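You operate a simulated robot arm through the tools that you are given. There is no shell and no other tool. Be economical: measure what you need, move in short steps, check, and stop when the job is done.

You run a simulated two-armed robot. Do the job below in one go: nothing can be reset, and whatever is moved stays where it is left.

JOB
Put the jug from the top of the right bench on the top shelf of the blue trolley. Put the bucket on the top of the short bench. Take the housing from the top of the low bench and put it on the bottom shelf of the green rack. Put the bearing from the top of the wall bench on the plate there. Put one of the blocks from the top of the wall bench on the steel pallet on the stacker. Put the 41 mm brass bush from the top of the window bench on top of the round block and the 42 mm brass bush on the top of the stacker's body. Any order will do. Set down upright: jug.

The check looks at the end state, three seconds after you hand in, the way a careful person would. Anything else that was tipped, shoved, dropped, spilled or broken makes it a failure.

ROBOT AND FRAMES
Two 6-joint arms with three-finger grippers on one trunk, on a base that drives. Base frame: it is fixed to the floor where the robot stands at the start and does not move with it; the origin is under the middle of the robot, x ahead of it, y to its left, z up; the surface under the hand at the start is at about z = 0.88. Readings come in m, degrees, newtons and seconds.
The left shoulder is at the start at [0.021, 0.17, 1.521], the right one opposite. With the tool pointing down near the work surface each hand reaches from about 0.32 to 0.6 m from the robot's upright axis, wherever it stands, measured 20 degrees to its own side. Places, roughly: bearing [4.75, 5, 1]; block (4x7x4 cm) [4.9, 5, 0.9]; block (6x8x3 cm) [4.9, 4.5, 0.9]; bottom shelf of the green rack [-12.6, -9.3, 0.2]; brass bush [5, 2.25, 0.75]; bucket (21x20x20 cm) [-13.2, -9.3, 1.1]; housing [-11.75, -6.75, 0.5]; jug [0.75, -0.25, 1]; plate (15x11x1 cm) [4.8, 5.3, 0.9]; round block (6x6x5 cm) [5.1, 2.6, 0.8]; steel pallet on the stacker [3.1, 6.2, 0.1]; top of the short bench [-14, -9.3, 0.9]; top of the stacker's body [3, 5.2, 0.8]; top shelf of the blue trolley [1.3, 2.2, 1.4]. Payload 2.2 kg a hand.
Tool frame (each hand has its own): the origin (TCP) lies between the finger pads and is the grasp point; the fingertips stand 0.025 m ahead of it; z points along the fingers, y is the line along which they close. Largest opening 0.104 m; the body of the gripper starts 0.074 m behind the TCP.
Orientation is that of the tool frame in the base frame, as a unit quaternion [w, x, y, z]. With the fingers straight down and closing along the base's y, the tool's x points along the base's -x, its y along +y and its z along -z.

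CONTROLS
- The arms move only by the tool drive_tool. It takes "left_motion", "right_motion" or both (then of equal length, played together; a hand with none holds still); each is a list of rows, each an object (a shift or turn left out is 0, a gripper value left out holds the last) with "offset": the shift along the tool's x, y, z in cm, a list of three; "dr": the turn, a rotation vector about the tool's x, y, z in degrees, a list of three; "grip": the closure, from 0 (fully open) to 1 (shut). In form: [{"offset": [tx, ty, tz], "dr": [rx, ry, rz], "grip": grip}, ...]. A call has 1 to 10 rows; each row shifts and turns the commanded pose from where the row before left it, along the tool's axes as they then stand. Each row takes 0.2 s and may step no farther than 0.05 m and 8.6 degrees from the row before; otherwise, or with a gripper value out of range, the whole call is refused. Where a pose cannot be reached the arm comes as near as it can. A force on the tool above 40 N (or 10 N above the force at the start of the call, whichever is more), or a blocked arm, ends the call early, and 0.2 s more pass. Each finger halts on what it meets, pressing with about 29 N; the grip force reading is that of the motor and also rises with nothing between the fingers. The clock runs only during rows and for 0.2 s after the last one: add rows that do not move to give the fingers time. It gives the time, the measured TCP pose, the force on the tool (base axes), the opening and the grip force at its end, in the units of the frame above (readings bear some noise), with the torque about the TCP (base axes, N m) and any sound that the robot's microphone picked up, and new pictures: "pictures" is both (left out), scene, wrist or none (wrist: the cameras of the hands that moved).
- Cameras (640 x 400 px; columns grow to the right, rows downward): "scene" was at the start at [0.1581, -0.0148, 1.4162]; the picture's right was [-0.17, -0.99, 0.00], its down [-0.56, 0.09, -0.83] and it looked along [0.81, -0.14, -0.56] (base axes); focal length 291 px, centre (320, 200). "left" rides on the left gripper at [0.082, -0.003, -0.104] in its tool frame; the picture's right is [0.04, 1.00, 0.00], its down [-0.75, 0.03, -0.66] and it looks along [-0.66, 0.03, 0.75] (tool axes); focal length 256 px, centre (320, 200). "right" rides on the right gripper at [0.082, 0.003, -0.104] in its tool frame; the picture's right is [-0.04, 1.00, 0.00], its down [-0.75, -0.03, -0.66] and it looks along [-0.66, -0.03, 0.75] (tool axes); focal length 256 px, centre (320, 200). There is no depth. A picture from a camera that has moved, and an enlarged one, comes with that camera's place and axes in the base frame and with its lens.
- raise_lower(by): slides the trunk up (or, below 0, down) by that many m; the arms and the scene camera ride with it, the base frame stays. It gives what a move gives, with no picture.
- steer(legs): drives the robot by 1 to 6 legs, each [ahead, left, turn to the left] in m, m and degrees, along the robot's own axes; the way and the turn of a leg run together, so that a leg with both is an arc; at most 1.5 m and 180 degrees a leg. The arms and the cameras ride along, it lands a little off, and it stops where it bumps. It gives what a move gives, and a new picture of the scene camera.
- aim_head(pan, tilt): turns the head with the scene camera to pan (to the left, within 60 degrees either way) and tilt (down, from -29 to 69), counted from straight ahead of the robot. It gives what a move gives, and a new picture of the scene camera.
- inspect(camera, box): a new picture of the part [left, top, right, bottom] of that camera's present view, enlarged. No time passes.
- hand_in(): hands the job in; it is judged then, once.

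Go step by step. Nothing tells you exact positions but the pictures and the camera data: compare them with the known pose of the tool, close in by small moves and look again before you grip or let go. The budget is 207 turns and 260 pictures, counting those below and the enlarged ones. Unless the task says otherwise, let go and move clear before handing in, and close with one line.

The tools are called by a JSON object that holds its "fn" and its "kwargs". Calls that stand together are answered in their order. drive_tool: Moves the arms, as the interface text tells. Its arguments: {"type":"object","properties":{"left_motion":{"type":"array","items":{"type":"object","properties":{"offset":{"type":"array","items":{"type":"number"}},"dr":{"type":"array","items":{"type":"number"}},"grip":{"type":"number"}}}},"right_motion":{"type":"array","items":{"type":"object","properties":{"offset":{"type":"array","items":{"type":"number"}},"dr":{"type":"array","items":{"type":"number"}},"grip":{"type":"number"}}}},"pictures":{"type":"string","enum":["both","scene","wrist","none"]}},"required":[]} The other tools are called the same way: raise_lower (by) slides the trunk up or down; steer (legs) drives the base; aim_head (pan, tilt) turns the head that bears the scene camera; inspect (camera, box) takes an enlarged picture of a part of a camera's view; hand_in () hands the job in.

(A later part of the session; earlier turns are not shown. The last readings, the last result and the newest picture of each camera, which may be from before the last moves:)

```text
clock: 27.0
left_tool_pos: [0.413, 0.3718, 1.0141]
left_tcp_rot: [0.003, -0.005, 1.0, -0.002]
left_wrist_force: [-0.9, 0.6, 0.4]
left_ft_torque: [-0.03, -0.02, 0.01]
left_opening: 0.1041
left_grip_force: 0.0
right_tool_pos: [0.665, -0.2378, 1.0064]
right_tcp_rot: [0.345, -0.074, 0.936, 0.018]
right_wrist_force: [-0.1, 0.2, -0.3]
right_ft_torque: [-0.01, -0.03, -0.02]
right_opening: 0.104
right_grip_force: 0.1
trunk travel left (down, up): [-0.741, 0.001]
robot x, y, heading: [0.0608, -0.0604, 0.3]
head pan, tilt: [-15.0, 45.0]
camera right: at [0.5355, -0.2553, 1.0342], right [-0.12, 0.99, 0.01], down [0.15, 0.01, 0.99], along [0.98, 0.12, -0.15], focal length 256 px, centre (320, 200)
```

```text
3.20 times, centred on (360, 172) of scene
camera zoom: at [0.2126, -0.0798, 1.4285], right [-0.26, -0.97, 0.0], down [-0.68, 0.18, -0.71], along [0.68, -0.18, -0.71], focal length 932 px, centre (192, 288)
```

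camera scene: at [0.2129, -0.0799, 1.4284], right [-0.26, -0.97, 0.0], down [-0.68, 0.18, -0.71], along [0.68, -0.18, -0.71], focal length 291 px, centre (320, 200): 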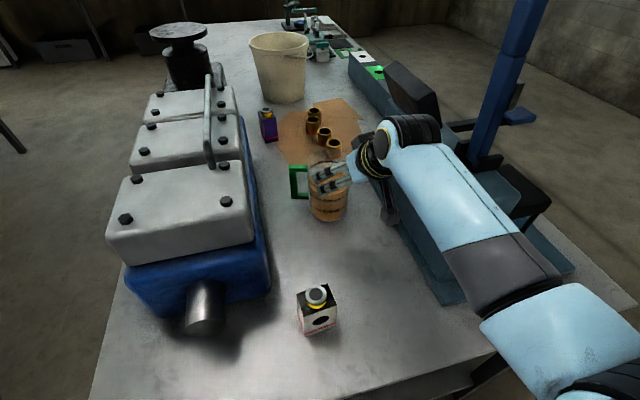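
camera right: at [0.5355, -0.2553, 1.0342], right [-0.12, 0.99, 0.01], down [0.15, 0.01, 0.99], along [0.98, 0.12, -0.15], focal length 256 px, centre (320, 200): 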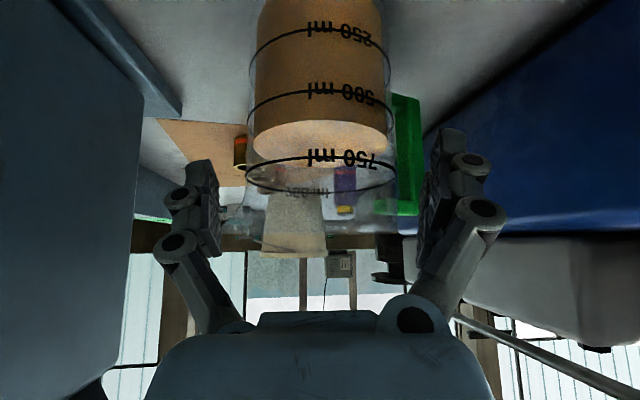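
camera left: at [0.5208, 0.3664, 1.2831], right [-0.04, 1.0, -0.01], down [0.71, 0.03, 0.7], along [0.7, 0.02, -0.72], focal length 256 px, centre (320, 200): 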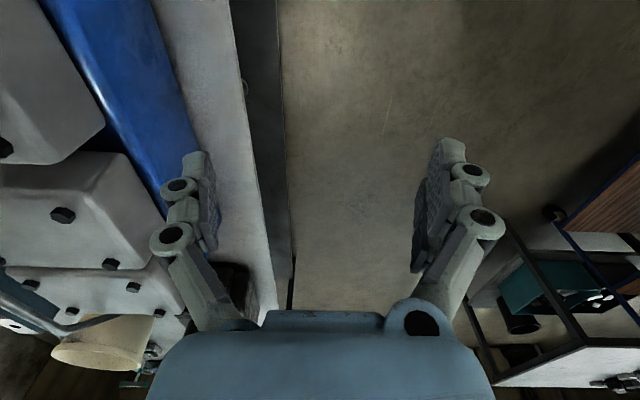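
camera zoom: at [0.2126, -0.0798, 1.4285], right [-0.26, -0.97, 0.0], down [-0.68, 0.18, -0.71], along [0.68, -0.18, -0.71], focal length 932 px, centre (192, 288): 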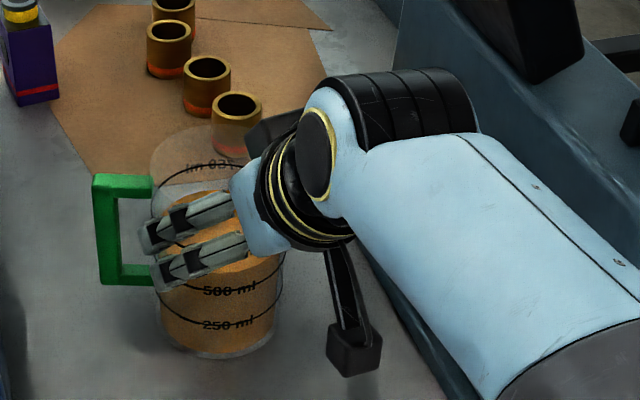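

The jug is centred at column 320 now. I'll advance the remaining 3.8 cm slowly, watching the force.

{"fn": "drive_tool", "kwargs": {"right_motion": [{"offset": [0, 0, 1]}, {"offset": [0, 0, 1]}, {"offset": [0, 0, 1]}, {"offset": [0, 0, 0.8]}, {"offset": [0, 0, 0]}], "pictures": "wrist"}}

{"fn": "inspect", "kwargs": {"camera": "scene", "box": [260, 110, 460, 235]}}

```text
clock: 28.2
left_tool_pos: [0.4118, 0.3707, 1.0133]
left_tcp_rot: [0.003, -0.004, 1.0, -0.002]
left_wrist_force: [0.7, -0.2, 0.4]
left_ft_torque: [0.01, -0.01, -0.03]
left_opening: 0.1041
left_grip_force: 0.1
right_tool_pos: [0.6874, -0.2357, 0.9792]
right_tcp_rot: [0.343, -0.075, 0.936, 0.019]
right_wrist_force: [0.2, -0.4, -0.2]
right_ft_torque: [-0.01, 0.03, -0.02]
right_opening: 0.1041
right_grip_force: 0.0
trunk travel left (down, up): [-0.741, 0.001]
robot x, y, heading: [0.0674, -0.0588, 0.3]
head pan, tilt: [-15.0, 45.0]
camera right: at [0.5585, -0.252, 1.0055], right [-0.12, 0.99, 0.01], down [0.15, 0.01, 0.99], along [0.98, 0.12, -0.15], focal length 256 px, centre (320, 200)
```

right: 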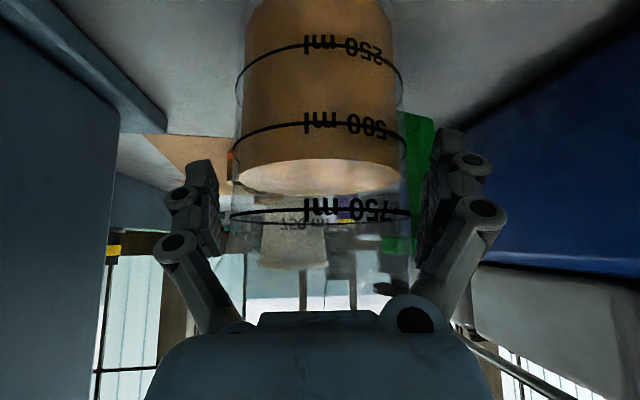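

```text
3.20 times, centred on (360, 172) of scene
camera zoom: at [0.2129, -0.0799, 1.4284], right [-0.26, -0.97, 0.0], down [-0.68, 0.18, -0.71], along [0.68, -0.18, -0.71], focal length 932 px, centre (192, 288)
```

zoom: 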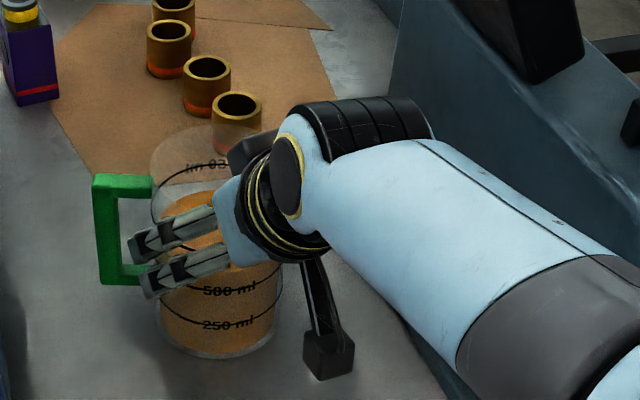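

The fingers straddle the jug on both sides, and I estimate its axis about 12 mm ahead of the grasp point. I'll close the gripper.

{"fn": "drive_tool", "kwargs": {"right_motion": [{"grip": 0.1}, {"grip": 0.3}, {"grip": 1}, {"grip": 1}, {"grip": 1}], "pictures": "wrist"}}

```text
clock: 29.4
left_tool_pos: [0.4124, 0.3714, 1.0133]
left_tcp_rot: [0.003, -0.003, 1.0, -0.003]
left_wrist_force: [0.2, 0.6, -0.6]
left_ft_torque: [0.01, 0.03, 0.0]
left_opening: 0.1041
left_grip_force: 0.1
right_tool_pos: [0.6879, -0.2363, 0.9779]
right_tcp_rot: [0.344, -0.075, 0.936, 0.018]
right_wrist_force: [0.0, -1.5, 1.4]
right_ft_torque: [-0.56, -0.12, -0.06]
right_opening: 0.0915
right_grip_force: 29.8
trunk travel left (down, up): [-0.741, 0.001]
robot x, y, heading: [0.0656, -0.0595, 0.4]
head pan, tilt: [-15.0, 45.0]
camera right: at [0.5585, -0.2523, 1.0057], right [-0.12, 0.99, 0.01], down [0.15, 0.01, 0.99], along [0.98, 0.12, -0.15], focal length 256 px, centre (320, 200)
```

right: 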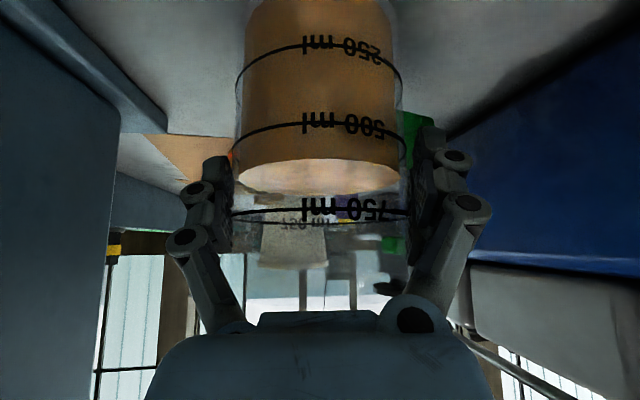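

The grip holds at 91.5 mm with 30 N. I'll lift 2 cm and check that the jug stays level.

{"fn": "drive_tool", "kwargs": {"right_motion": [{"offset": [-0.3, 0, -0.4]}, {"offset": [-0.5, 0, -0.6]}, {"offset": [-0.5, 0, -0.6]}, {"offset": [0, 0, 0]}], "pictures": "both"}}

```text
clock: 30.4
left_tool_pos: [0.4123, 0.3717, 1.0139]
left_tcp_rot: [0.003, -0.005, 1.0, 0.001]
left_wrist_force: [1.2, 0.2, 0.2]
left_ft_torque: [0.01, 0.01, -0.02]
left_opening: 0.1041
left_grip_force: 0.1
right_tool_pos: [0.6872, -0.2348, 0.9996]
right_tcp_rot: [0.343, -0.076, 0.936, 0.02]
right_wrist_force: [-0.3, 0.3, -6.1]
right_ft_torque: [-0.25, 0.19, 0.0]
right_opening: 0.0909
right_grip_force: 29.6
trunk travel left (down, up): [-0.741, 0.001]
robot x, y, heading: [0.0676, -0.058, 0.4]
head pan, tilt: [-15.0, 45.0]
camera scene: at [0.2138, -0.08, 1.4283], right [-0.26, -0.97, 0.0], down [-0.68, 0.18, -0.71], along [0.68, -0.18, -0.71], focal length 291 px, centre (320, 200)
camera right: at [0.5583, -0.2521, 1.0265], right [-0.12, 0.99, 0.01], down [0.15, 0.01, 0.99], along [0.98, 0.12, -0.15], focal length 256 px, centre (320, 200)
```

scene: 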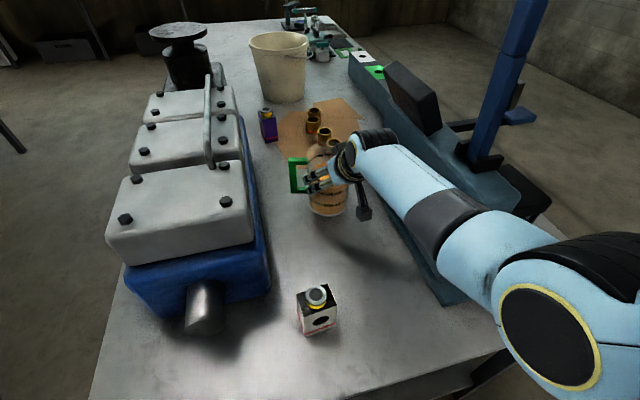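
right: 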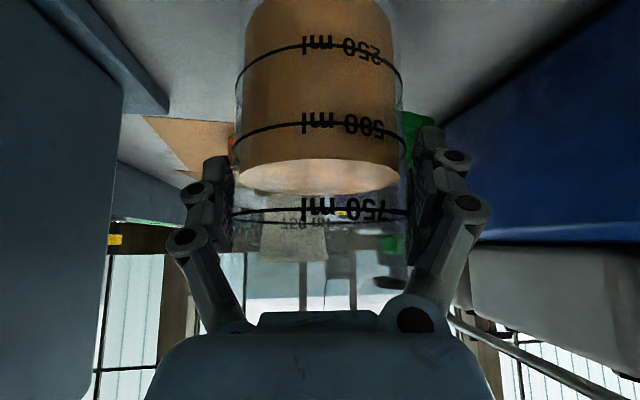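

The jug is level and weighs about 0.6 kg. I'll raise it another 8 cm, back away from the bench, and look left for the trolley.

{"fn": "drive_tool", "kwargs": {"right_motion": [{"offset": [-1.3, 0, -1.5]}, {"offset": [-1.3, 0, -1.5]}, {"offset": [-1.3, 0, -1.5]}, {"offset": [-1.3, 0, -1.5]}, {"offset": [0, 0, 0]}], "pictures": "none"}}

{"fn": "steer", "kwargs": {"legs": [[-0.5, 0, 0]]}}

{"fn": "aim_head", "kwargs": {"pan": 55, "tilt": 20}}

```text
clock: 31.6
left_tool_pos: [0.413, 0.3706, 1.0128]
left_tcp_rot: [0.002, -0.004, 1.0, -0.001]
left_wrist_force: [-0.5, -0.7, -0.1]
left_ft_torque: [-0.02, 0.0, -0.01]
left_opening: 0.1042
left_grip_force: 0.0
right_tool_pos: [0.69, -0.2325, 1.0769]
right_tcp_rot: [0.343, -0.075, 0.936, 0.019]
right_wrist_force: [-0.2, 0.0, -5.6]
right_ft_torque: [-0.22, 0.16, -0.04]
right_opening: 0.0913
right_grip_force: 28.8
trunk travel left (down, up): [-0.741, 0.001]
robot x, y, heading: [0.0631, -0.0564, 0.2]
head pan, tilt: [-15.0, 45.0]
```

```text
clock: 34.5
left_tool_pos: [-0.0854, 0.37, 1.0141]
left_tcp_rot: [0.003, -0.005, 1.0, -0.001]
left_wrist_force: [-0.6, -0.6, 0.5]
left_ft_torque: [0.0, -0.02, -0.02]
left_opening: 0.1038
left_grip_force: 0.1
right_tool_pos: [0.1915, -0.2334, 1.0768]
right_tcp_rot: [0.343, -0.076, 0.936, 0.018]
right_wrist_force: [-0.7, 0.2, -5.9]
right_ft_torque: [-0.24, 0.21, 0.01]
right_opening: 0.091
right_grip_force: 29.1
trunk travel left (down, up): [-0.741, 0.001]
robot x, y, heading: [-0.4326, -0.0632, 0.2]
head pan, tilt: [-15.0, 45.0]
camera scene: at [-0.2843, -0.0815, 1.4283], right [-0.25, -0.97, 0.0], down [-0.68, 0.18, -0.71], along [0.68, -0.18, -0.71], focal length 291 px, centre (320, 200)
```

scene: 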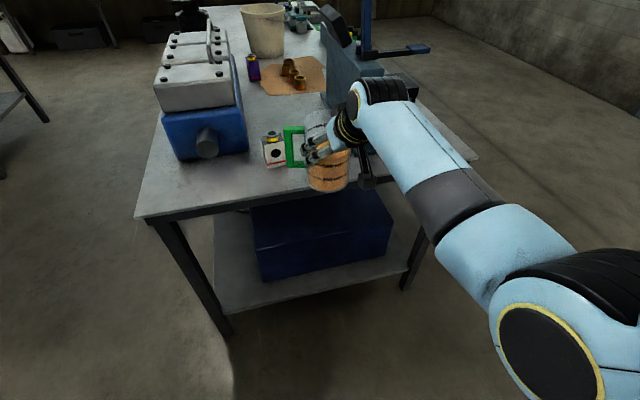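

```text
clock: 35.9
left_tool_pos: [-0.0855, 0.3702, 1.0135]
left_tcp_rot: [0.003, -0.005, 1.0, 0.0]
left_wrist_force: [-0.2, -0.2, -0.4]
left_ft_torque: [-0.03, -0.02, -0.01]
left_opening: 0.1039
left_grip_force: 0.0
right_tool_pos: [0.1924, -0.2337, 1.0766]
right_tcp_rot: [0.343, -0.077, 0.936, 0.019]
right_wrist_force: [-0.1, -0.4, -4.9]
right_ft_torque: [-0.24, 0.17, 0.01]
right_opening: 0.091
right_grip_force: 28.9
trunk travel left (down, up): [-0.741, 0.001]
robot x, y, heading: [-0.4316, -0.0618, 0.1]
head pan, tilt: [55.0, 20.0]
camera scene: at [-0.3093, 0.0157, 1.4669], right [0.82, -0.57, 0.0], down [-0.2, -0.28, -0.94], along [0.54, 0.77, -0.34], focal length 291 px, centre (320, 200)
```

scene: 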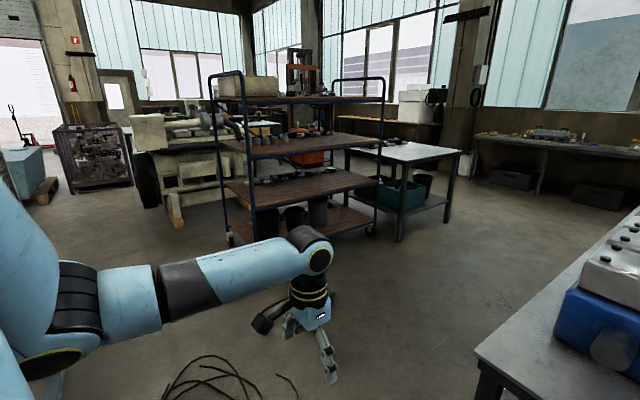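

The trolley stands ahead-left with four brown shelves and blue arch handles at its ends. I'll zoom in on its top shelf for height, clear area and orientation.

{"fn": "inspect", "kwargs": {"camera": "scene", "box": [195, 50, 405, 250]}}

```text
2.00 times, centred on (300, 150) of scene
camera zoom: at [-0.3093, 0.0157, 1.4669], right [0.82, -0.57, 0.0], down [-0.2, -0.28, -0.94], along [0.54, 0.77, -0.34], focal length 583 px, centre (360, 300)
```

zoom: 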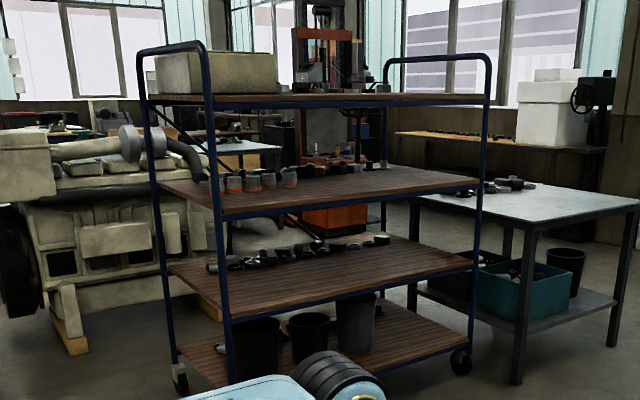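

The trolley's near edge runs roughly from (0.58, 2.38) to (1.82, 2.08), with its top at z≈1.41 and the right half of the shelf free. I'll drive around the floor cable on its west side, facing the trolley.

{"fn": "steer", "kwargs": {"legs": [[-0.16, 0, 0], [0, 0, 76.3], [1.36, 0.33, 0], [0.27, -1.4, 0]]}}

{"fn": "aim_head", "kwargs": {"pan": -8, "tilt": 10}}

```text
clock: 37.2
left_tool_pos: [-0.1362, 0.3783, 1.0125]
left_tcp_rot: [0.002, -0.012, 1.0, -0.002]
left_wrist_force: [1.2, 1.2, -0.9]
left_ft_torque: [-0.04, 0.2, -0.02]
left_opening: 0.1039
left_grip_force: 0.0
right_tool_pos: [0.1516, -0.2192, 1.0743]
right_tcp_rot: [0.341, -0.084, 0.936, 0.021]
right_wrist_force: [3.6, 0.9, -6.0]
right_ft_torque: [-0.25, 0.28, -0.04]
right_opening: 0.0907
right_grip_force: 29.2
trunk travel left (down, up): [-0.741, 0.001]
robot x, y, heading: [-0.4742, -0.0583, 1.4]
head pan, tilt: [55.0, 20.0]
stopped in leg 1: the robot was blocked; the commanded pose is now the measured one
camera scene: at [-0.3446, 0.0215, 1.4663], right [0.83, -0.55, 0.0], down [-0.19, -0.29, -0.94], along [0.52, 0.78, -0.35], focal length 291 px, centre (320, 200)
```

scene: 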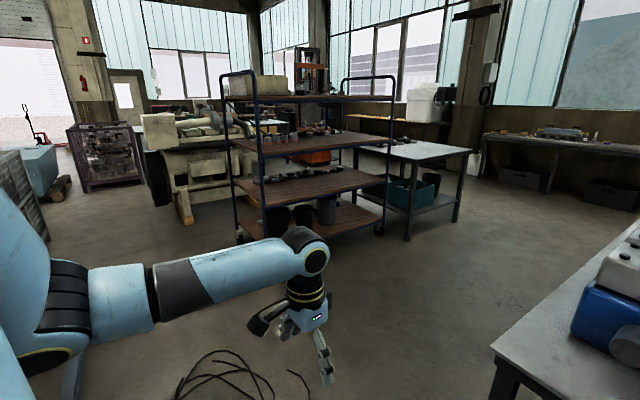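

```text
clock: 38.6
left_tool_pos: [-0.142, 0.3767, 1.0153]
left_tcp_rot: [0.004, -0.013, 1.0, -0.001]
left_wrist_force: [-0.2, -0.1, 0.5]
left_ft_torque: [-0.01, 0.0, -0.04]
left_opening: 0.1042
left_grip_force: 0.0
right_tool_pos: [0.1459, -0.2209, 1.0784]
right_tcp_rot: [0.344, -0.084, 0.935, 0.021]
right_wrist_force: [-0.5, 0.0, -6.5]
right_ft_torque: [-0.24, 0.21, 0.01]
right_opening: 0.0905
right_grip_force: 29.0
trunk travel left (down, up): [-0.741, 0.001]
robot x, y, heading: [-0.4736, -0.0608, 1.6]
head pan, tilt: [-8.0, 10.0]
camera scene: at [-0.3115, -0.069, 1.4834], right [-0.12, -0.99, 0.0], down [-0.17, 0.02, -0.98], along [0.98, -0.11, -0.17], focal length 291 px, centre (320, 200)
```

scene: 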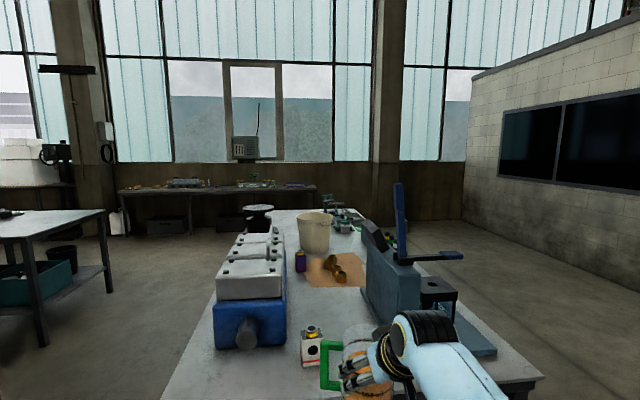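

Something behind the robot blocks backing at x≈−0.47. I'll strafe left in parallel with the bench front first, turn there, and then go around.

{"fn": "steer", "kwargs": {"legs": [[0.02, 0.65, 0], [0, 0, 38]]}}

{"fn": "aim_head", "kwargs": {"pan": 40, "tilt": 45}}

```text
clock: 44.0
left_tool_pos: [-0.481, 1.1507, 1.0149]
left_tcp_rot: [0.005, -0.341, 0.94, 0.0]
left_wrist_force: [-0.4, 0.1, 0.5]
left_ft_torque: [0.02, -0.03, 0.04]
left_opening: 0.1038
left_grip_force: 0.0
right_tool_pos: [0.1153, 0.8612, 1.0777]
right_tcp_rot: [0.317, -0.387, 0.855, 0.133]
right_wrist_force: [0.2, -0.2, -5.7]
right_ft_torque: [-0.32, -0.01, 0.01]
right_opening: 0.0901
right_grip_force: 28.9
trunk travel left (down, up): [-0.741, 0.001]
robot x, y, heading: [-0.4709, 0.6006, 39.5]
head pan, tilt: [-8.0, 10.0]
camera scene: at [-0.3376, 0.6963, 1.4832], right [0.52, -0.85, 0.0], down [-0.15, -0.09, -0.98], along [0.84, 0.52, -0.17], focal length 291 px, centre (320, 200)
```

scene: 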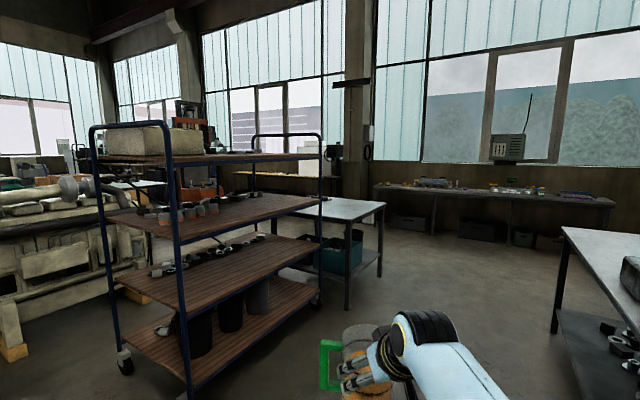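

```text
clock: 45.2
left_tool_pos: [-0.4824, 1.1515, 1.0142]
left_tcp_rot: [0.004, -0.341, 0.94, 0.0]
left_wrist_force: [0.4, 0.2, -0.1]
left_ft_torque: [0.01, -0.02, 0.02]
left_opening: 0.104
left_grip_force: 0.0
right_tool_pos: [0.1155, 0.8612, 1.0792]
right_tcp_rot: [0.316, -0.387, 0.856, 0.133]
right_wrist_force: [0.5, -0.1, -5.9]
right_ft_torque: [-0.32, 0.06, 0.0]
right_opening: 0.09
right_grip_force: 28.5
trunk travel left (down, up): [-0.741, 0.001]
robot x, y, heading: [-0.4767, 0.6027, 39.4]
head pan, tilt: [40.0, 45.0]
camera scene: at [-0.402, 0.7275, 1.4284], right [0.98, -0.18, 0.0], down [-0.13, -0.7, -0.71], along [0.13, 0.7, -0.71], focal length 291 px, centre (320, 200)
```

scene: 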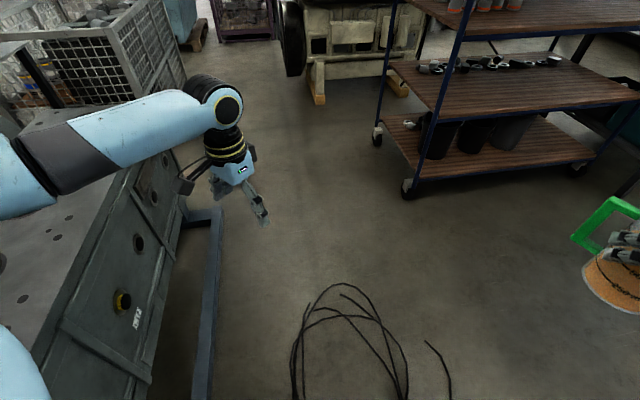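

There's a welding table close on the left and a loose cable ahead. I'll pass east between the bench and the middle of the cable, turn to face the trolley, and stop short of it.

{"fn": "steer", "kwargs": {"legs": [[0.363, -0.298, 0], [0, 0, 37], [0.266, -0.759, 0], [0.55, -0.07, 0]]}}

{"fn": "aim_head", "kwargs": {"pan": -10, "tilt": 20}}

```text
clock: 56.5
left_tool_pos: [0.6528, 1.6388, 1.0135]
left_tcp_rot: [0.004, -0.624, 0.781, 0.001]
left_wrist_force: [0.1, -0.5, 0.3]
left_ft_torque: [-0.03, -0.02, -0.03]
left_opening: 0.1042
left_grip_force: 0.1
right_tool_pos: [1.3024, 1.7724, 1.0778]
right_tcp_rot: [0.257, -0.641, 0.686, 0.228]
right_wrist_force: [0.8, -0.1, -6.1]
right_ft_torque: [-0.24, -0.2, 0.0]
right_opening: 0.0896
right_grip_force: 29.4
trunk travel left (down, up): [-0.741, 0.001]
robot x, y, heading: [0.9943, 1.2108, 77.0]
head pan, tilt: [40.0, 45.0]
camera scene: at [0.9737, 1.3511, 1.4283], right [0.89, 0.46, 0.0], down [0.32, -0.63, -0.71], along [-0.32, 0.63, -0.71], focal length 291 px, centre (320, 200)
```

scene: 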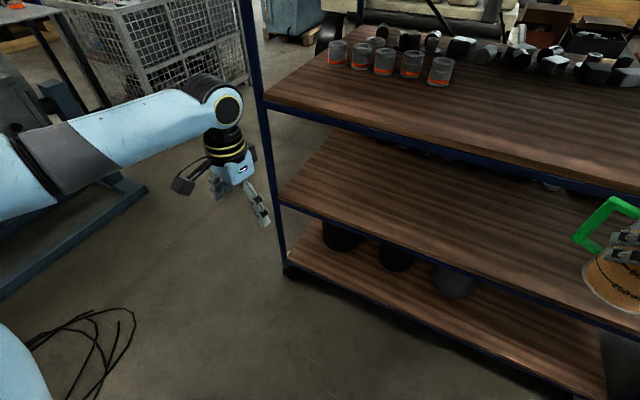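

```text
clock: 57.6
left_tool_pos: [0.6512, 1.6381, 1.0142]
left_tcp_rot: [0.005, -0.625, 0.78, 0.002]
left_wrist_force: [-0.6, -0.5, 0.0]
left_ft_torque: [0.03, 0.0, 0.01]
left_opening: 0.1042
left_grip_force: 0.0
right_tool_pos: [1.3028, 1.7719, 1.0766]
right_tcp_rot: [0.257, -0.641, 0.686, 0.227]
right_wrist_force: [0.7, 0.1, -6.9]
right_ft_torque: [-0.24, -0.19, 0.0]
right_opening: 0.0896
right_grip_force: 29.2
trunk travel left (down, up): [-0.741, 0.001]
robot x, y, heading: [0.9931, 1.2079, 77.0]
head pan, tilt: [-10.0, 20.0]
camera scene: at [1.0468, 1.3644, 1.4669], right [0.92, -0.39, 0.0], down [-0.13, -0.32, -0.94], along [0.36, 0.87, -0.34], focal length 291 px, centre (320, 200)
```

scene: 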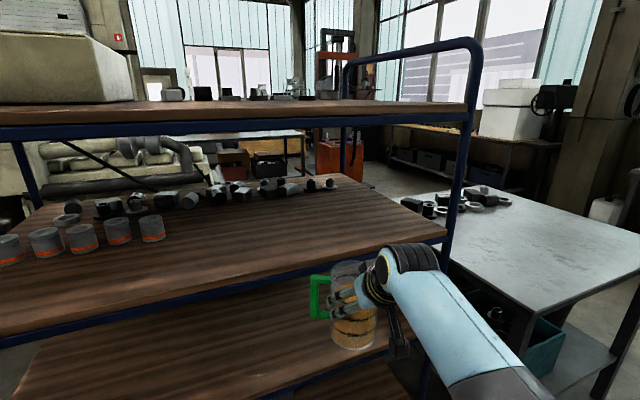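

From triangulation the trolley's near edge lies along y≈2.0, from x 0.47 to 1.77, with its top at z≈1.41 and the front-right free. I'll raise the jug here, short of the shelf, to test the arm's reach.

{"fn": "drive_tool", "kwargs": {"right_motion": [{"offset": [-1.3, -0.03, -1.5]}, {"offset": [-1.94, -0.05, -2.29]}, {"offset": [-1.94, -0.05, -2.29]}, {"offset": [-1.94, -0.05, -2.29]}, {"offset": [-1.94, -0.05, -2.29]}, {"offset": [-1.94, -0.05, -2.29]}, {"offset": [-1.94, -0.05, -2.29]}, {"offset": [-1.94, -0.05, -2.29]}, {"offset": [-1.3, -0.03, -1.5]}, {"offset": [0, 0, 0]}], "pictures": "scene"}}

```text
clock: 59.8
left_tool_pos: [0.6515, 1.6388, 1.0149]
left_tcp_rot: [0.004, -0.624, 0.781, 0.002]
left_wrist_force: [0.4, -0.4, -1.3]
left_ft_torque: [0.02, 0.01, 0.02]
left_opening: 0.1039
left_grip_force: 0.0
right_tool_pos: [1.3017, 1.772, 1.328]
right_tcp_rot: [0.257, -0.641, 0.686, 0.228]
right_wrist_force: [-0.5, -0.3, -5.7]
right_ft_torque: [-0.25, -0.17, 0.01]
right_opening: 0.0887
right_grip_force: 29.1
trunk travel left (down, up): [-0.741, 0.001]
robot x, y, heading: [0.99, 1.2123, 76.9]
head pan, tilt: [-10.0, 20.0]
camera scene: at [1.0469, 1.3644, 1.4669], right [0.92, -0.39, 0.0], down [-0.13, -0.32, -0.94], along [0.37, 0.87, -0.34], focal length 291 px, centre (320, 200)
```

scene: 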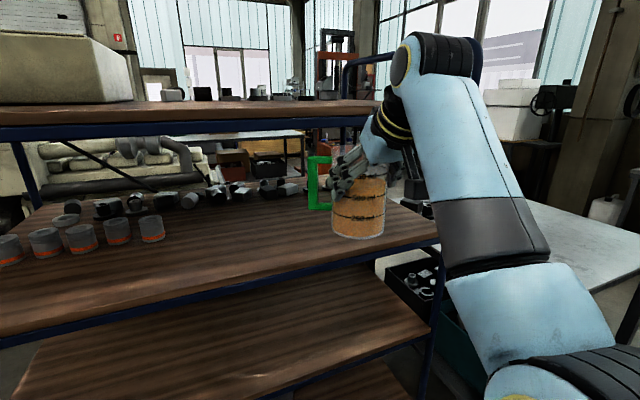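

The lift works so far, but the opening has crept from 91.5 to 88.7 mm. I'll check through the wrist camera whether the jug is slipping.

{"fn": "inspect", "kwargs": {"camera": "right", "box": [0, 0, 640, 400]}}

{"fn": "inspect", "kwargs": {"camera": "scene", "box": [290, 90, 450, 250]}}

```text
1.00 times, centred on (320, 200) of right (not enlarged: the box is as wide or as high as the picture)
camera zoom: at [1.2886, 1.6425, 1.3555], right [-0.99, 0.1, 0.01], down [0.02, 0.15, 0.99], along [0.1, 0.98, -0.15], focal length 256 px, centre (320, 200)
```

zoom: 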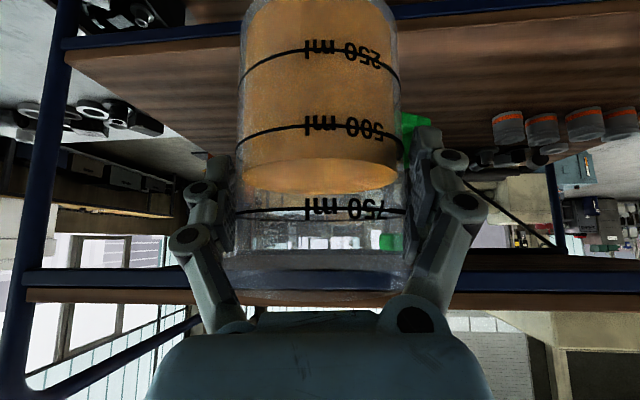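

```text
2.50 times, centred on (370, 170) of scene
camera zoom: at [1.0469, 1.3644, 1.4669], right [0.92, -0.39, 0.0], down [-0.13, -0.32, -0.94], along [0.37, 0.87, -0.34], focal length 728 px, centre (195, 275)
```

zoom: 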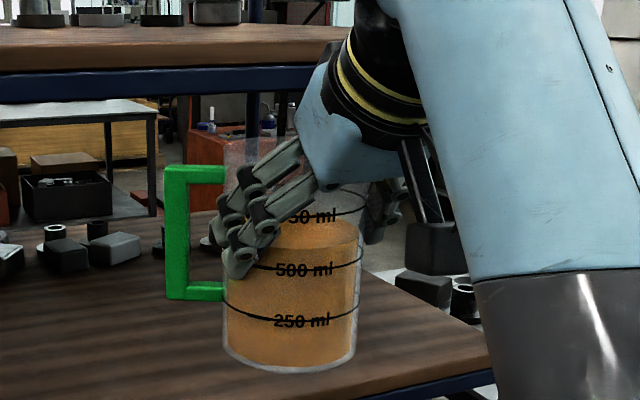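

The jug has crept about 7 mm toward the fingertips, so I'll be brisk. I'll raise it above shelf level and then drive in.

{"fn": "drive_tool", "kwargs": {"right_motion": [{"offset": [-1.3, -0.03, -1.5]}, {"offset": [-1.94, -0.05, -2.29]}, {"offset": [-1.94, -0.05, -2.29]}, {"offset": [-1.94, -0.05, -2.29]}, {"offset": [-1.94, -0.05, -2.29]}, {"offset": [-1.94, -0.05, -2.29]}, {"offset": [-1.94, -0.05, -2.29]}, {"offset": [-1.94, -0.05, -2.29]}, {"offset": [-1.0, -0.03, -1.2]}], "pictures": "both"}}

```text
clock: 61.8
left_tool_pos: [0.6512, 1.6387, 1.0158]
left_tcp_rot: [0.004, -0.625, 0.781, 0.002]
left_wrist_force: [0.0, 0.2, 0.8]
left_ft_torque: [0.02, 0.01, -0.02]
left_opening: 0.1037
left_grip_force: 0.0
right_tool_pos: [1.3041, 1.7983, 1.5644]
right_tcp_rot: [0.258, -0.641, 0.686, 0.229]
right_wrist_force: [-0.2, -0.2, -6.3]
right_ft_torque: [-0.27, -0.15, -0.01]
right_opening: 0.0882
right_grip_force: 28.8
right hand out of reach, approached as far as the arm can: row 7, 8, 9
trunk travel left (down, up): [-0.741, 0.001]
robot x, y, heading: [0.9941, 1.2053, 77.1]
head pan, tilt: [-10.0, 20.0]
camera scene: at [1.0468, 1.3642, 1.467], right [0.92, -0.39, 0.0], down [-0.13, -0.32, -0.94], along [0.37, 0.87, -0.34], focal length 291 px, centre (320, 200)
camera right: at [1.2899, 1.669, 1.5918], right [-0.99, 0.1, 0.01], down [0.02, 0.15, 0.99], along [0.1, 0.98, -0.15], focal length 256 px, centre (320, 200)
```

scene: 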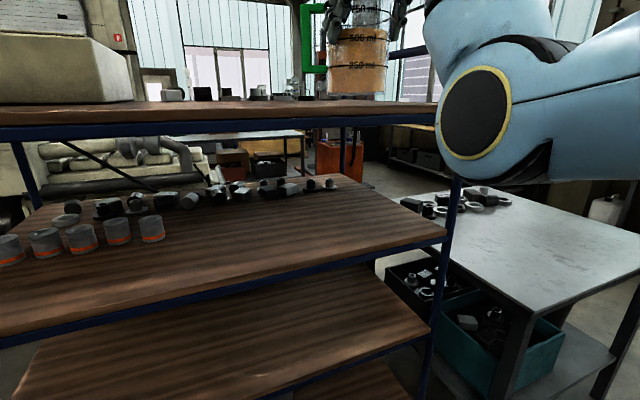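
right: 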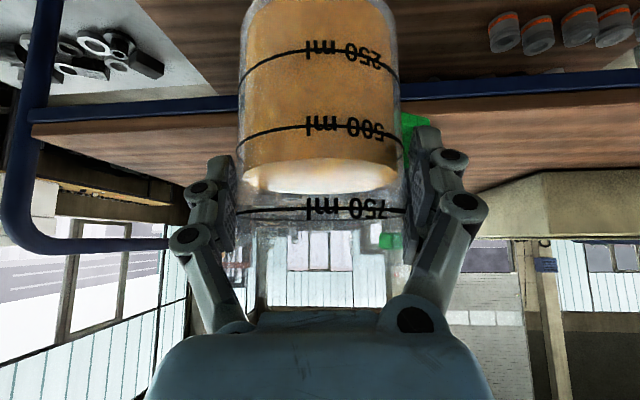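

The reach is fine, and the jug's base is at about z=1.463, 5 cm above the shelf. I'll turn square to the trolley and drive in so the jug sits about 10 cm inside the edge.

{"fn": "steer", "kwargs": {"legs": [[0, 0, 12.9], [0.25, -0.196, 0]]}}

{"fn": "inspect", "kwargs": {"camera": "right", "box": [0, 0, 640, 400]}}

```text
clock: 64.8
left_tool_pos: [0.7607, 1.8053, 1.0151]
left_tcp_rot: [-0.004, 0.708, -0.707, -0.002]
left_wrist_force: [-0.5, 0.0, 0.1]
left_ft_torque: [0.01, 0.0, -0.01]
left_opening: 0.1039
left_grip_force: 0.0
right_tool_pos: [1.3603, 2.1046, 1.5639]
right_tcp_rot: [-0.231, 0.713, -0.611, -0.255]
right_wrist_force: [0.0, 0.0, -5.8]
right_ft_torque: [-0.25, -0.22, 0.0]
right_opening: 0.0879
right_grip_force: 29.1
trunk travel left (down, up): [-0.741, 0.001]
robot x, y, heading: [1.1911, 1.4647, 90.0]
head pan, tilt: [-10.0, 20.0]
camera scene: at [1.2061, 1.6246, 1.467], right [0.98, -0.18, 0.0], down [-0.06, -0.34, -0.94], along [0.17, 0.92, -0.34], focal length 291 px, centre (320, 200)
```

scene: 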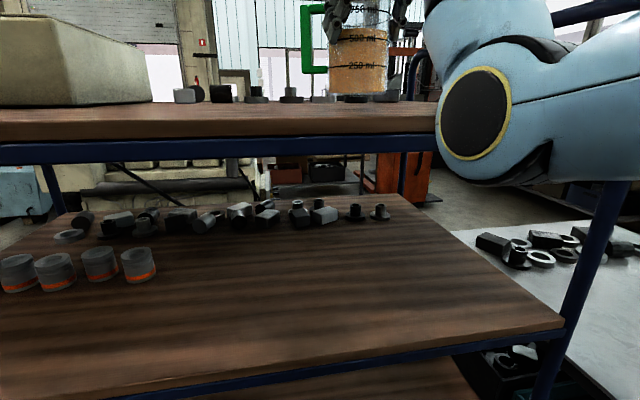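

```text
1.00 times, centred on (320, 200) of right (not enlarged: the box is as wide or as high as the picture)
camera zoom: at [1.3757, 1.9756, 1.5915], right [-0.99, -0.12, 0.01], down [-0.01, 0.15, 0.99], along [-0.12, 0.98, -0.15], focal length 256 px, centre (320, 200)
```

zoom: 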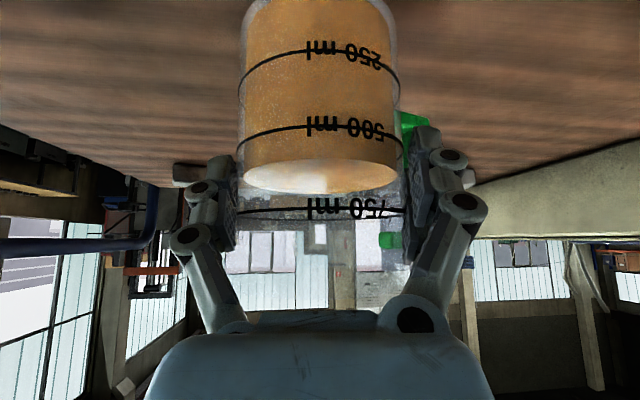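

The jug is above the shelf. I'll zoom to judge the gap between its base and the board.

{"fn": "inspect", "kwargs": {"camera": "scene", "box": [250, 60, 450, 185]}}

```text
3.20 times, centred on (350, 122) of scene
camera zoom: at [1.2061, 1.6246, 1.467], right [0.98, -0.18, 0.0], down [-0.06, -0.34, -0.94], along [0.17, 0.92, -0.34], focal length 932 px, centre (224, 448)
```

zoom: 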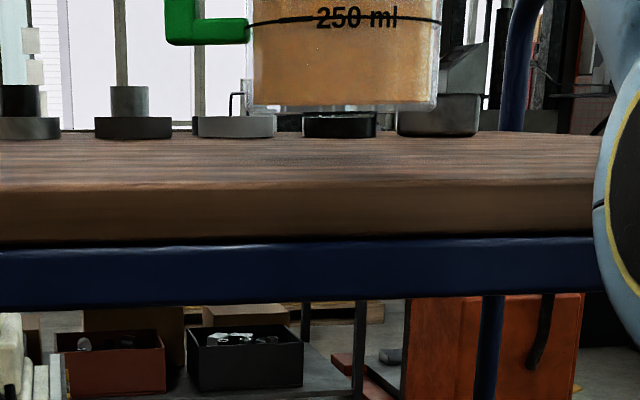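

The shelf surface works out at z≈1.437, so the jug's base is about 2.8 cm above it. I'll lower 2.2 cm and then check.

{"fn": "drive_tool", "kwargs": {"right_motion": [{"offset": [0.65, 0.02, 0.76]}, {"offset": [0.45, 0.02, 0.53]}, {"offset": [0.32, 0.01, 0.38]}, {"offset": [0, 0, 0]}], "pictures": "none"}}

{"fn": "inspect", "kwargs": {"camera": "scene", "box": [250, 60, 450, 185]}}

```text
clock: 65.8
left_tool_pos: [0.7612, 1.8044, 1.0138]
left_tcp_rot: [-0.004, 0.708, -0.706, -0.001]
left_wrist_force: [0.3, 0.3, 0.1]
left_ft_torque: [-0.03, 0.04, -0.02]
left_opening: 0.1041
left_grip_force: 0.1
right_tool_pos: [1.3617, 2.1056, 1.5428]
right_tcp_rot: [-0.231, 0.713, -0.61, -0.255]
right_wrist_force: [-0.3, -1.0, -6.0]
right_ft_torque: [-0.23, -0.25, 0.01]
right_opening: 0.0878
right_grip_force: 29.2
trunk travel left (down, up): [-0.741, 0.001]
robot x, y, heading: [1.1919, 1.4644, 90.0]
head pan, tilt: [-10.0, 20.0]
```

```text
3.20 times, centred on (350, 122) of scene
camera zoom: at [1.206, 1.6244, 1.467], right [0.98, -0.18, 0.0], down [-0.06, -0.34, -0.94], along [0.17, 0.92, -0.34], focal length 932 px, centre (224, 448)
```

zoom: 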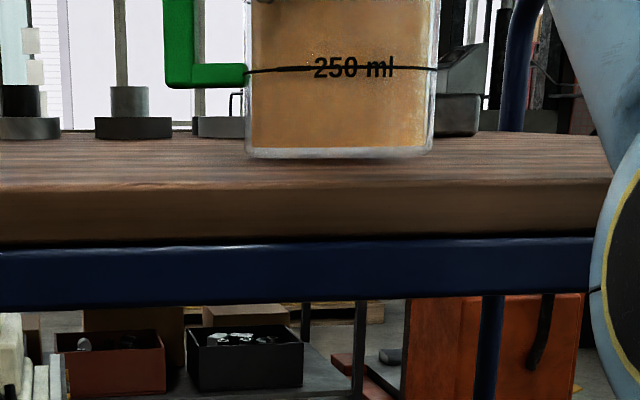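

About 9 mm remain. I'll lower in small steps until the weight comes off the wrist.

{"fn": "drive_tool", "kwargs": {"right_motion": [{"offset": [0.2, 0, 0.23]}, {"offset": [0.2, 0, 0.23]}, {"offset": [0.06, 0, 0.08]}, {"offset": [0, 0, 0]}], "pictures": "none"}}

{"fn": "inspect", "kwargs": {"camera": "scene", "box": [250, 60, 450, 185]}}

```text
clock: 66.8
left_tool_pos: [0.7627, 1.8032, 1.0163]
left_tcp_rot: [-0.005, 0.708, -0.706, -0.003]
left_wrist_force: [-0.8, 0.0, -0.4]
left_ft_torque: [0.01, -0.03, 0.0]
left_opening: 0.104
left_grip_force: 0.1
right_tool_pos: [1.3607, 2.1001, 1.5385]
right_tcp_rot: [-0.233, 0.712, -0.61, -0.258]
right_wrist_force: [1.4, -5.7, 15.5]
right_ft_torque: [0.44, -0.11, 0.02]
right_opening: 0.087
right_grip_force: 29.1
trunk travel left (down, up): [-0.741, 0.001]
robot x, y, heading: [1.1874, 1.4611, 89.8]
head pan, tilt: [-10.0, 20.0]
```

```text
3.20 times, centred on (350, 122) of scene
camera zoom: at [1.2061, 1.6207, 1.4676], right [0.98, -0.18, 0.0], down [-0.06, -0.33, -0.94], along [0.17, 0.93, -0.34], focal length 932 px, centre (224, 448)
```

zoom: 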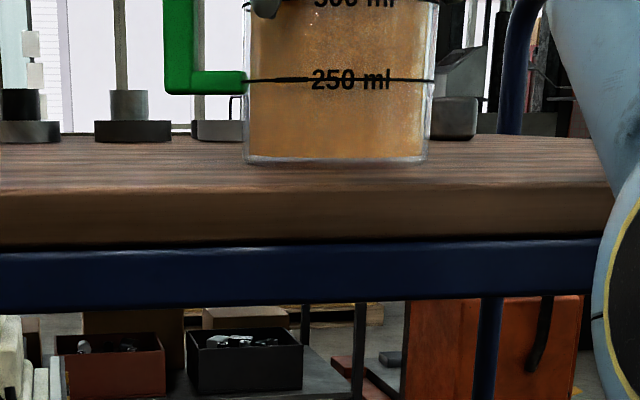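

The jug is touching, with 15 N pressing. I'll relieve 3 mm and see the force near zero before letting go.

{"fn": "drive_tool", "kwargs": {"right_motion": [{"offset": [-0.2, 0, -0.23]}, {"offset": [0, 0, 0]}], "pictures": "none"}}

```text
clock: 67.4
left_tool_pos: [0.7606, 1.8043, 1.0159]
left_tcp_rot: [-0.005, 0.708, -0.706, -0.003]
left_wrist_force: [0.0, -0.1, -0.3]
left_ft_torque: [0.0, 0.03, 0.01]
left_opening: 0.104
left_grip_force: 0.1
right_tool_pos: [1.3611, 2.1017, 1.5386]
right_tcp_rot: [-0.231, 0.714, -0.61, -0.255]
right_wrist_force: [0.6, -5.2, 6.4]
right_ft_torque: [0.26, -0.27, -0.05]
right_opening: 0.0866
right_grip_force: 29.2
trunk travel left (down, up): [-0.741, 0.001]
robot x, y, heading: [1.1909, 1.4626, 90.0]
head pan, tilt: [-10.0, 20.0]
```

{"fn": "drive_tool", "kwargs": {"right_motion": [{"offset": [-0.1, 0, -0.12]}, {"offset": [0, 0, 0]}, {"grip": 0.1}, {"grip": 0}, {"grip": 0}, {"offset": [0, 0, 0]}], "pictures": "both"}}

```text
clock: 68.8
left_tool_pos: [0.7613, 1.8038, 1.0152]
left_tcp_rot: [-0.004, 0.708, -0.706, -0.002]
left_wrist_force: [-0.3, -0.4, 0.0]
left_ft_torque: [0.0, -0.05, -0.01]
left_opening: 0.1042
left_grip_force: 0.1
right_tool_pos: [1.3612, 2.1037, 1.5389]
right_tcp_rot: [-0.231, 0.713, -0.611, -0.256]
right_wrist_force: [-0.5, 0.1, 0.2]
right_ft_torque: [-0.04, 0.02, 0.02]
right_opening: 0.1039
right_grip_force: 0.1
trunk travel left (down, up): [-0.741, 0.001]
robot x, y, heading: [1.1912, 1.4658, 90.1]
head pan, tilt: [-10.0, 20.0]
camera scene: at [1.2061, 1.6239, 1.4671], right [0.98, -0.18, 0.0], down [-0.06, -0.34, -0.94], along [0.17, 0.92, -0.34], focal length 291 px, centre (320, 200)
camera right: at [1.3756, 1.9746, 1.5669], right [-0.99, -0.12, 0.01], down [-0.01, 0.15, 0.99], along [-0.12, 0.98, -0.15], focal length 256 px, centre (320, 200)
```

scene: 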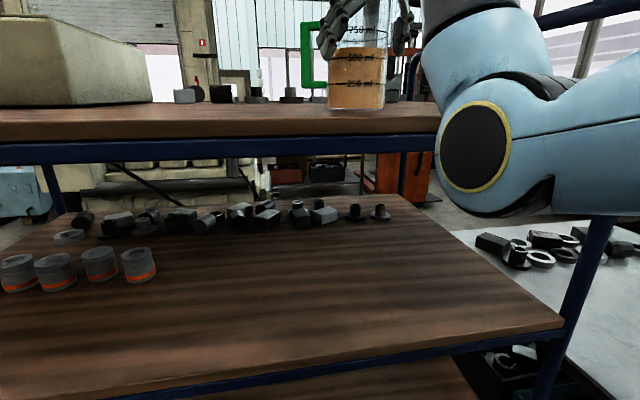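
right: 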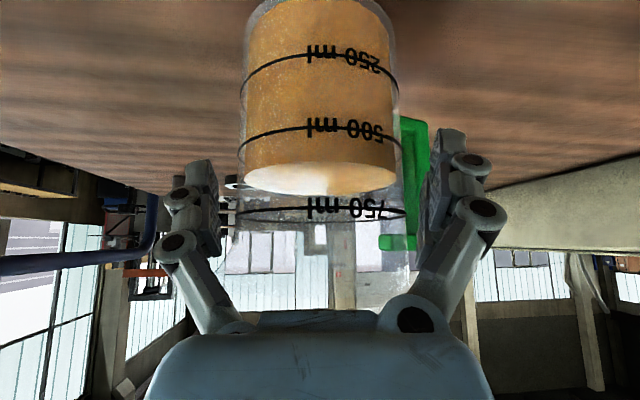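

The jug stands upright and released. I'll back the base straight away from the trolley and look again.

{"fn": "steer", "kwargs": {"legs": [[-0.4, 0, 0]]}}

{"fn": "inspect", "kwargs": {"camera": "scene", "box": [250, 60, 450, 185]}}

```text
clock: 71.3
left_tool_pos: [0.7591, 1.4039, 1.016]
left_tcp_rot: [-0.004, 0.708, -0.706, -0.002]
left_wrist_force: [1.3, -0.1, -0.3]
left_ft_torque: [-0.01, 0.0, -0.04]
left_opening: 0.1038
left_grip_force: 0.0
right_tool_pos: [1.3589, 1.7047, 1.5398]
right_tcp_rot: [-0.23, 0.714, -0.61, -0.256]
right_wrist_force: [-0.8, 0.3, -1.5]
right_ft_torque: [0.02, -0.02, 0.0]
right_opening: 0.1041
right_grip_force: 0.1
trunk travel left (down, up): [-0.741, 0.001]
robot x, y, heading: [1.186, 1.0631, 90.0]
head pan, tilt: [-10.0, 20.0]
camera scene: at [1.2052, 1.2242, 1.467], right [0.98, -0.17, 0.0], down [-0.06, -0.34, -0.94], along [0.16, 0.93, -0.34], focal length 291 px, centre (320, 200)
```

scene: 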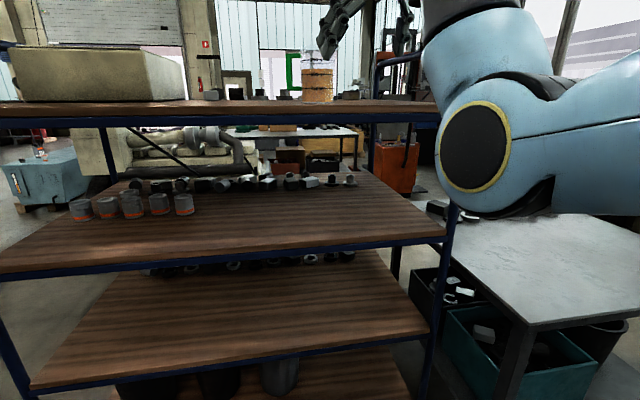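

```text
3.20 times, centred on (350, 122) of scene
camera zoom: at [1.2052, 1.2242, 1.467], right [0.98, -0.17, 0.0], down [-0.06, -0.34, -0.94], along [0.16, 0.93, -0.34], focal length 932 px, centre (224, 448)
```

zoom: 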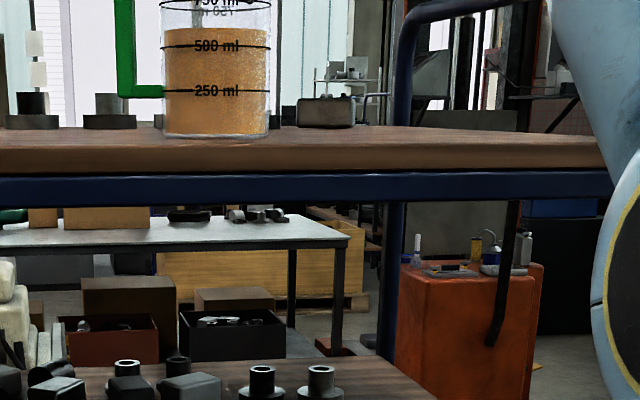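

The jug is on the top shelf, upright. Next I'll bring the right hand back to a downward pose and look east toward the window bench.

{"fn": "drive_tool", "kwargs": {"right_motion": [{"offset": [3.2, 0, 3.8]}, {"offset": [3.2, 0, 3.8]}, {"offset": [3.2, 0, 3.8]}, {"offset": [3.2, 0, 3.8]}, {"offset": [3.2, 0, 3.8]}, {"offset": [3.2, 0, 3.8]}, {"offset": [3.2, 0, 3.8]}, {"offset": [3.2, 0, 3.8]}, {"offset": [3.2, 0, 3.8]}], "pictures": "none"}}

{"fn": "drive_tool", "kwargs": {"right_motion": [{"dr": [0, 8.3, 0]}, {"dr": [0, 8.3, 0]}, {"dr": [0, 8.3, 0]}, {"dr": [0, 8.3, 0]}, {"dr": [0, 8.3, 0]}, {"dr": [0, 8.2, 0]}, {"dr": [0, 0, 7.5], "offset": [4, 0, 0]}, {"offset": [4, -1, 0]}, {"offset": [4, -2, 0]}, {"offset": [4, -3, 0]}], "pictures": "none"}}

{"fn": "aim_head", "kwargs": {"pan": -55, "tilt": 15}}

```text
clock: 73.3
left_tool_pos: [0.7596, 1.4045, 1.0152]
left_tcp_rot: [-0.003, 0.709, -0.705, -0.002]
left_wrist_force: [0.1, 0.4, -0.2]
left_ft_torque: [0.01, -0.01, 0.0]
left_opening: 0.104
left_grip_force: 0.2
right_tool_pos: [1.3659, 1.709, 1.0929]
right_tcp_rot: [-0.232, 0.713, -0.61, -0.257]
right_wrist_force: [-0.7, 0.2, 0.4]
right_ft_torque: [-0.04, 0.04, 0.0]
right_opening: 0.1041
right_grip_force: 0.0
trunk travel left (down, up): [-0.741, 0.001]
robot x, y, heading: [1.1937, 1.0619, 89.9]
head pan, tilt: [-10.0, 20.0]
```

```text
clock: 75.5
left_tool_pos: [0.7604, 1.4038, 1.0153]
left_tcp_rot: [-0.003, 0.708, -0.707, -0.002]
left_wrist_force: [0.0, 0.0, 1.0]
left_ft_torque: [0.0, 0.02, -0.03]
left_opening: 0.104
left_grip_force: 0.1
right_tool_pos: [1.4416, 1.5263, 1.0976]
right_tcp_rot: [0.04, 0.712, -0.698, 0.068]
right_wrist_force: [0.9, -0.7, 0.0]
right_ft_torque: [0.01, 0.01, 0.02]
right_opening: 0.104
right_grip_force: 0.1
right hand out of reach, approached as far as the arm can: row 5, 6, 9, 10
trunk travel left (down, up): [-0.741, 0.001]
robot x, y, heading: [1.1887, 1.0662, 89.9]
head pan, tilt: [-10.0, 20.0]
```

```text
clock: 76.6
left_tool_pos: [0.7593, 1.4042, 1.0154]
left_tcp_rot: [-0.004, 0.708, -0.706, -0.001]
left_wrist_force: [0.0, 0.3, 0.8]
left_ft_torque: [-0.01, 0.0, 0.02]
left_opening: 0.1039
left_grip_force: 0.0
right_tool_pos: [1.4406, 1.5283, 1.0968]
right_tcp_rot: [0.041, 0.712, -0.698, 0.07]
right_wrist_force: [-0.1, 0.6, -0.7]
right_ft_torque: [-0.04, 0.01, -0.03]
right_opening: 0.1039
right_grip_force: 0.0
trunk travel left (down, up): [-0.741, 0.001]
robot x, y, heading: [1.1894, 1.0619, 90.1]
head pan, tilt: [-55.0, 15.0]
camera scene: at [1.2656, 1.1861, 1.4752], right [0.57, -0.82, 0.0], down [-0.21, -0.15, -0.97], along [0.79, 0.55, -0.26], focal length 291 px, centre (320, 200)
```

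scene: 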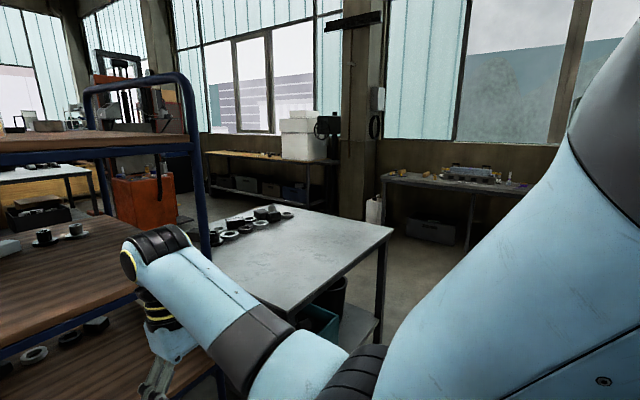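

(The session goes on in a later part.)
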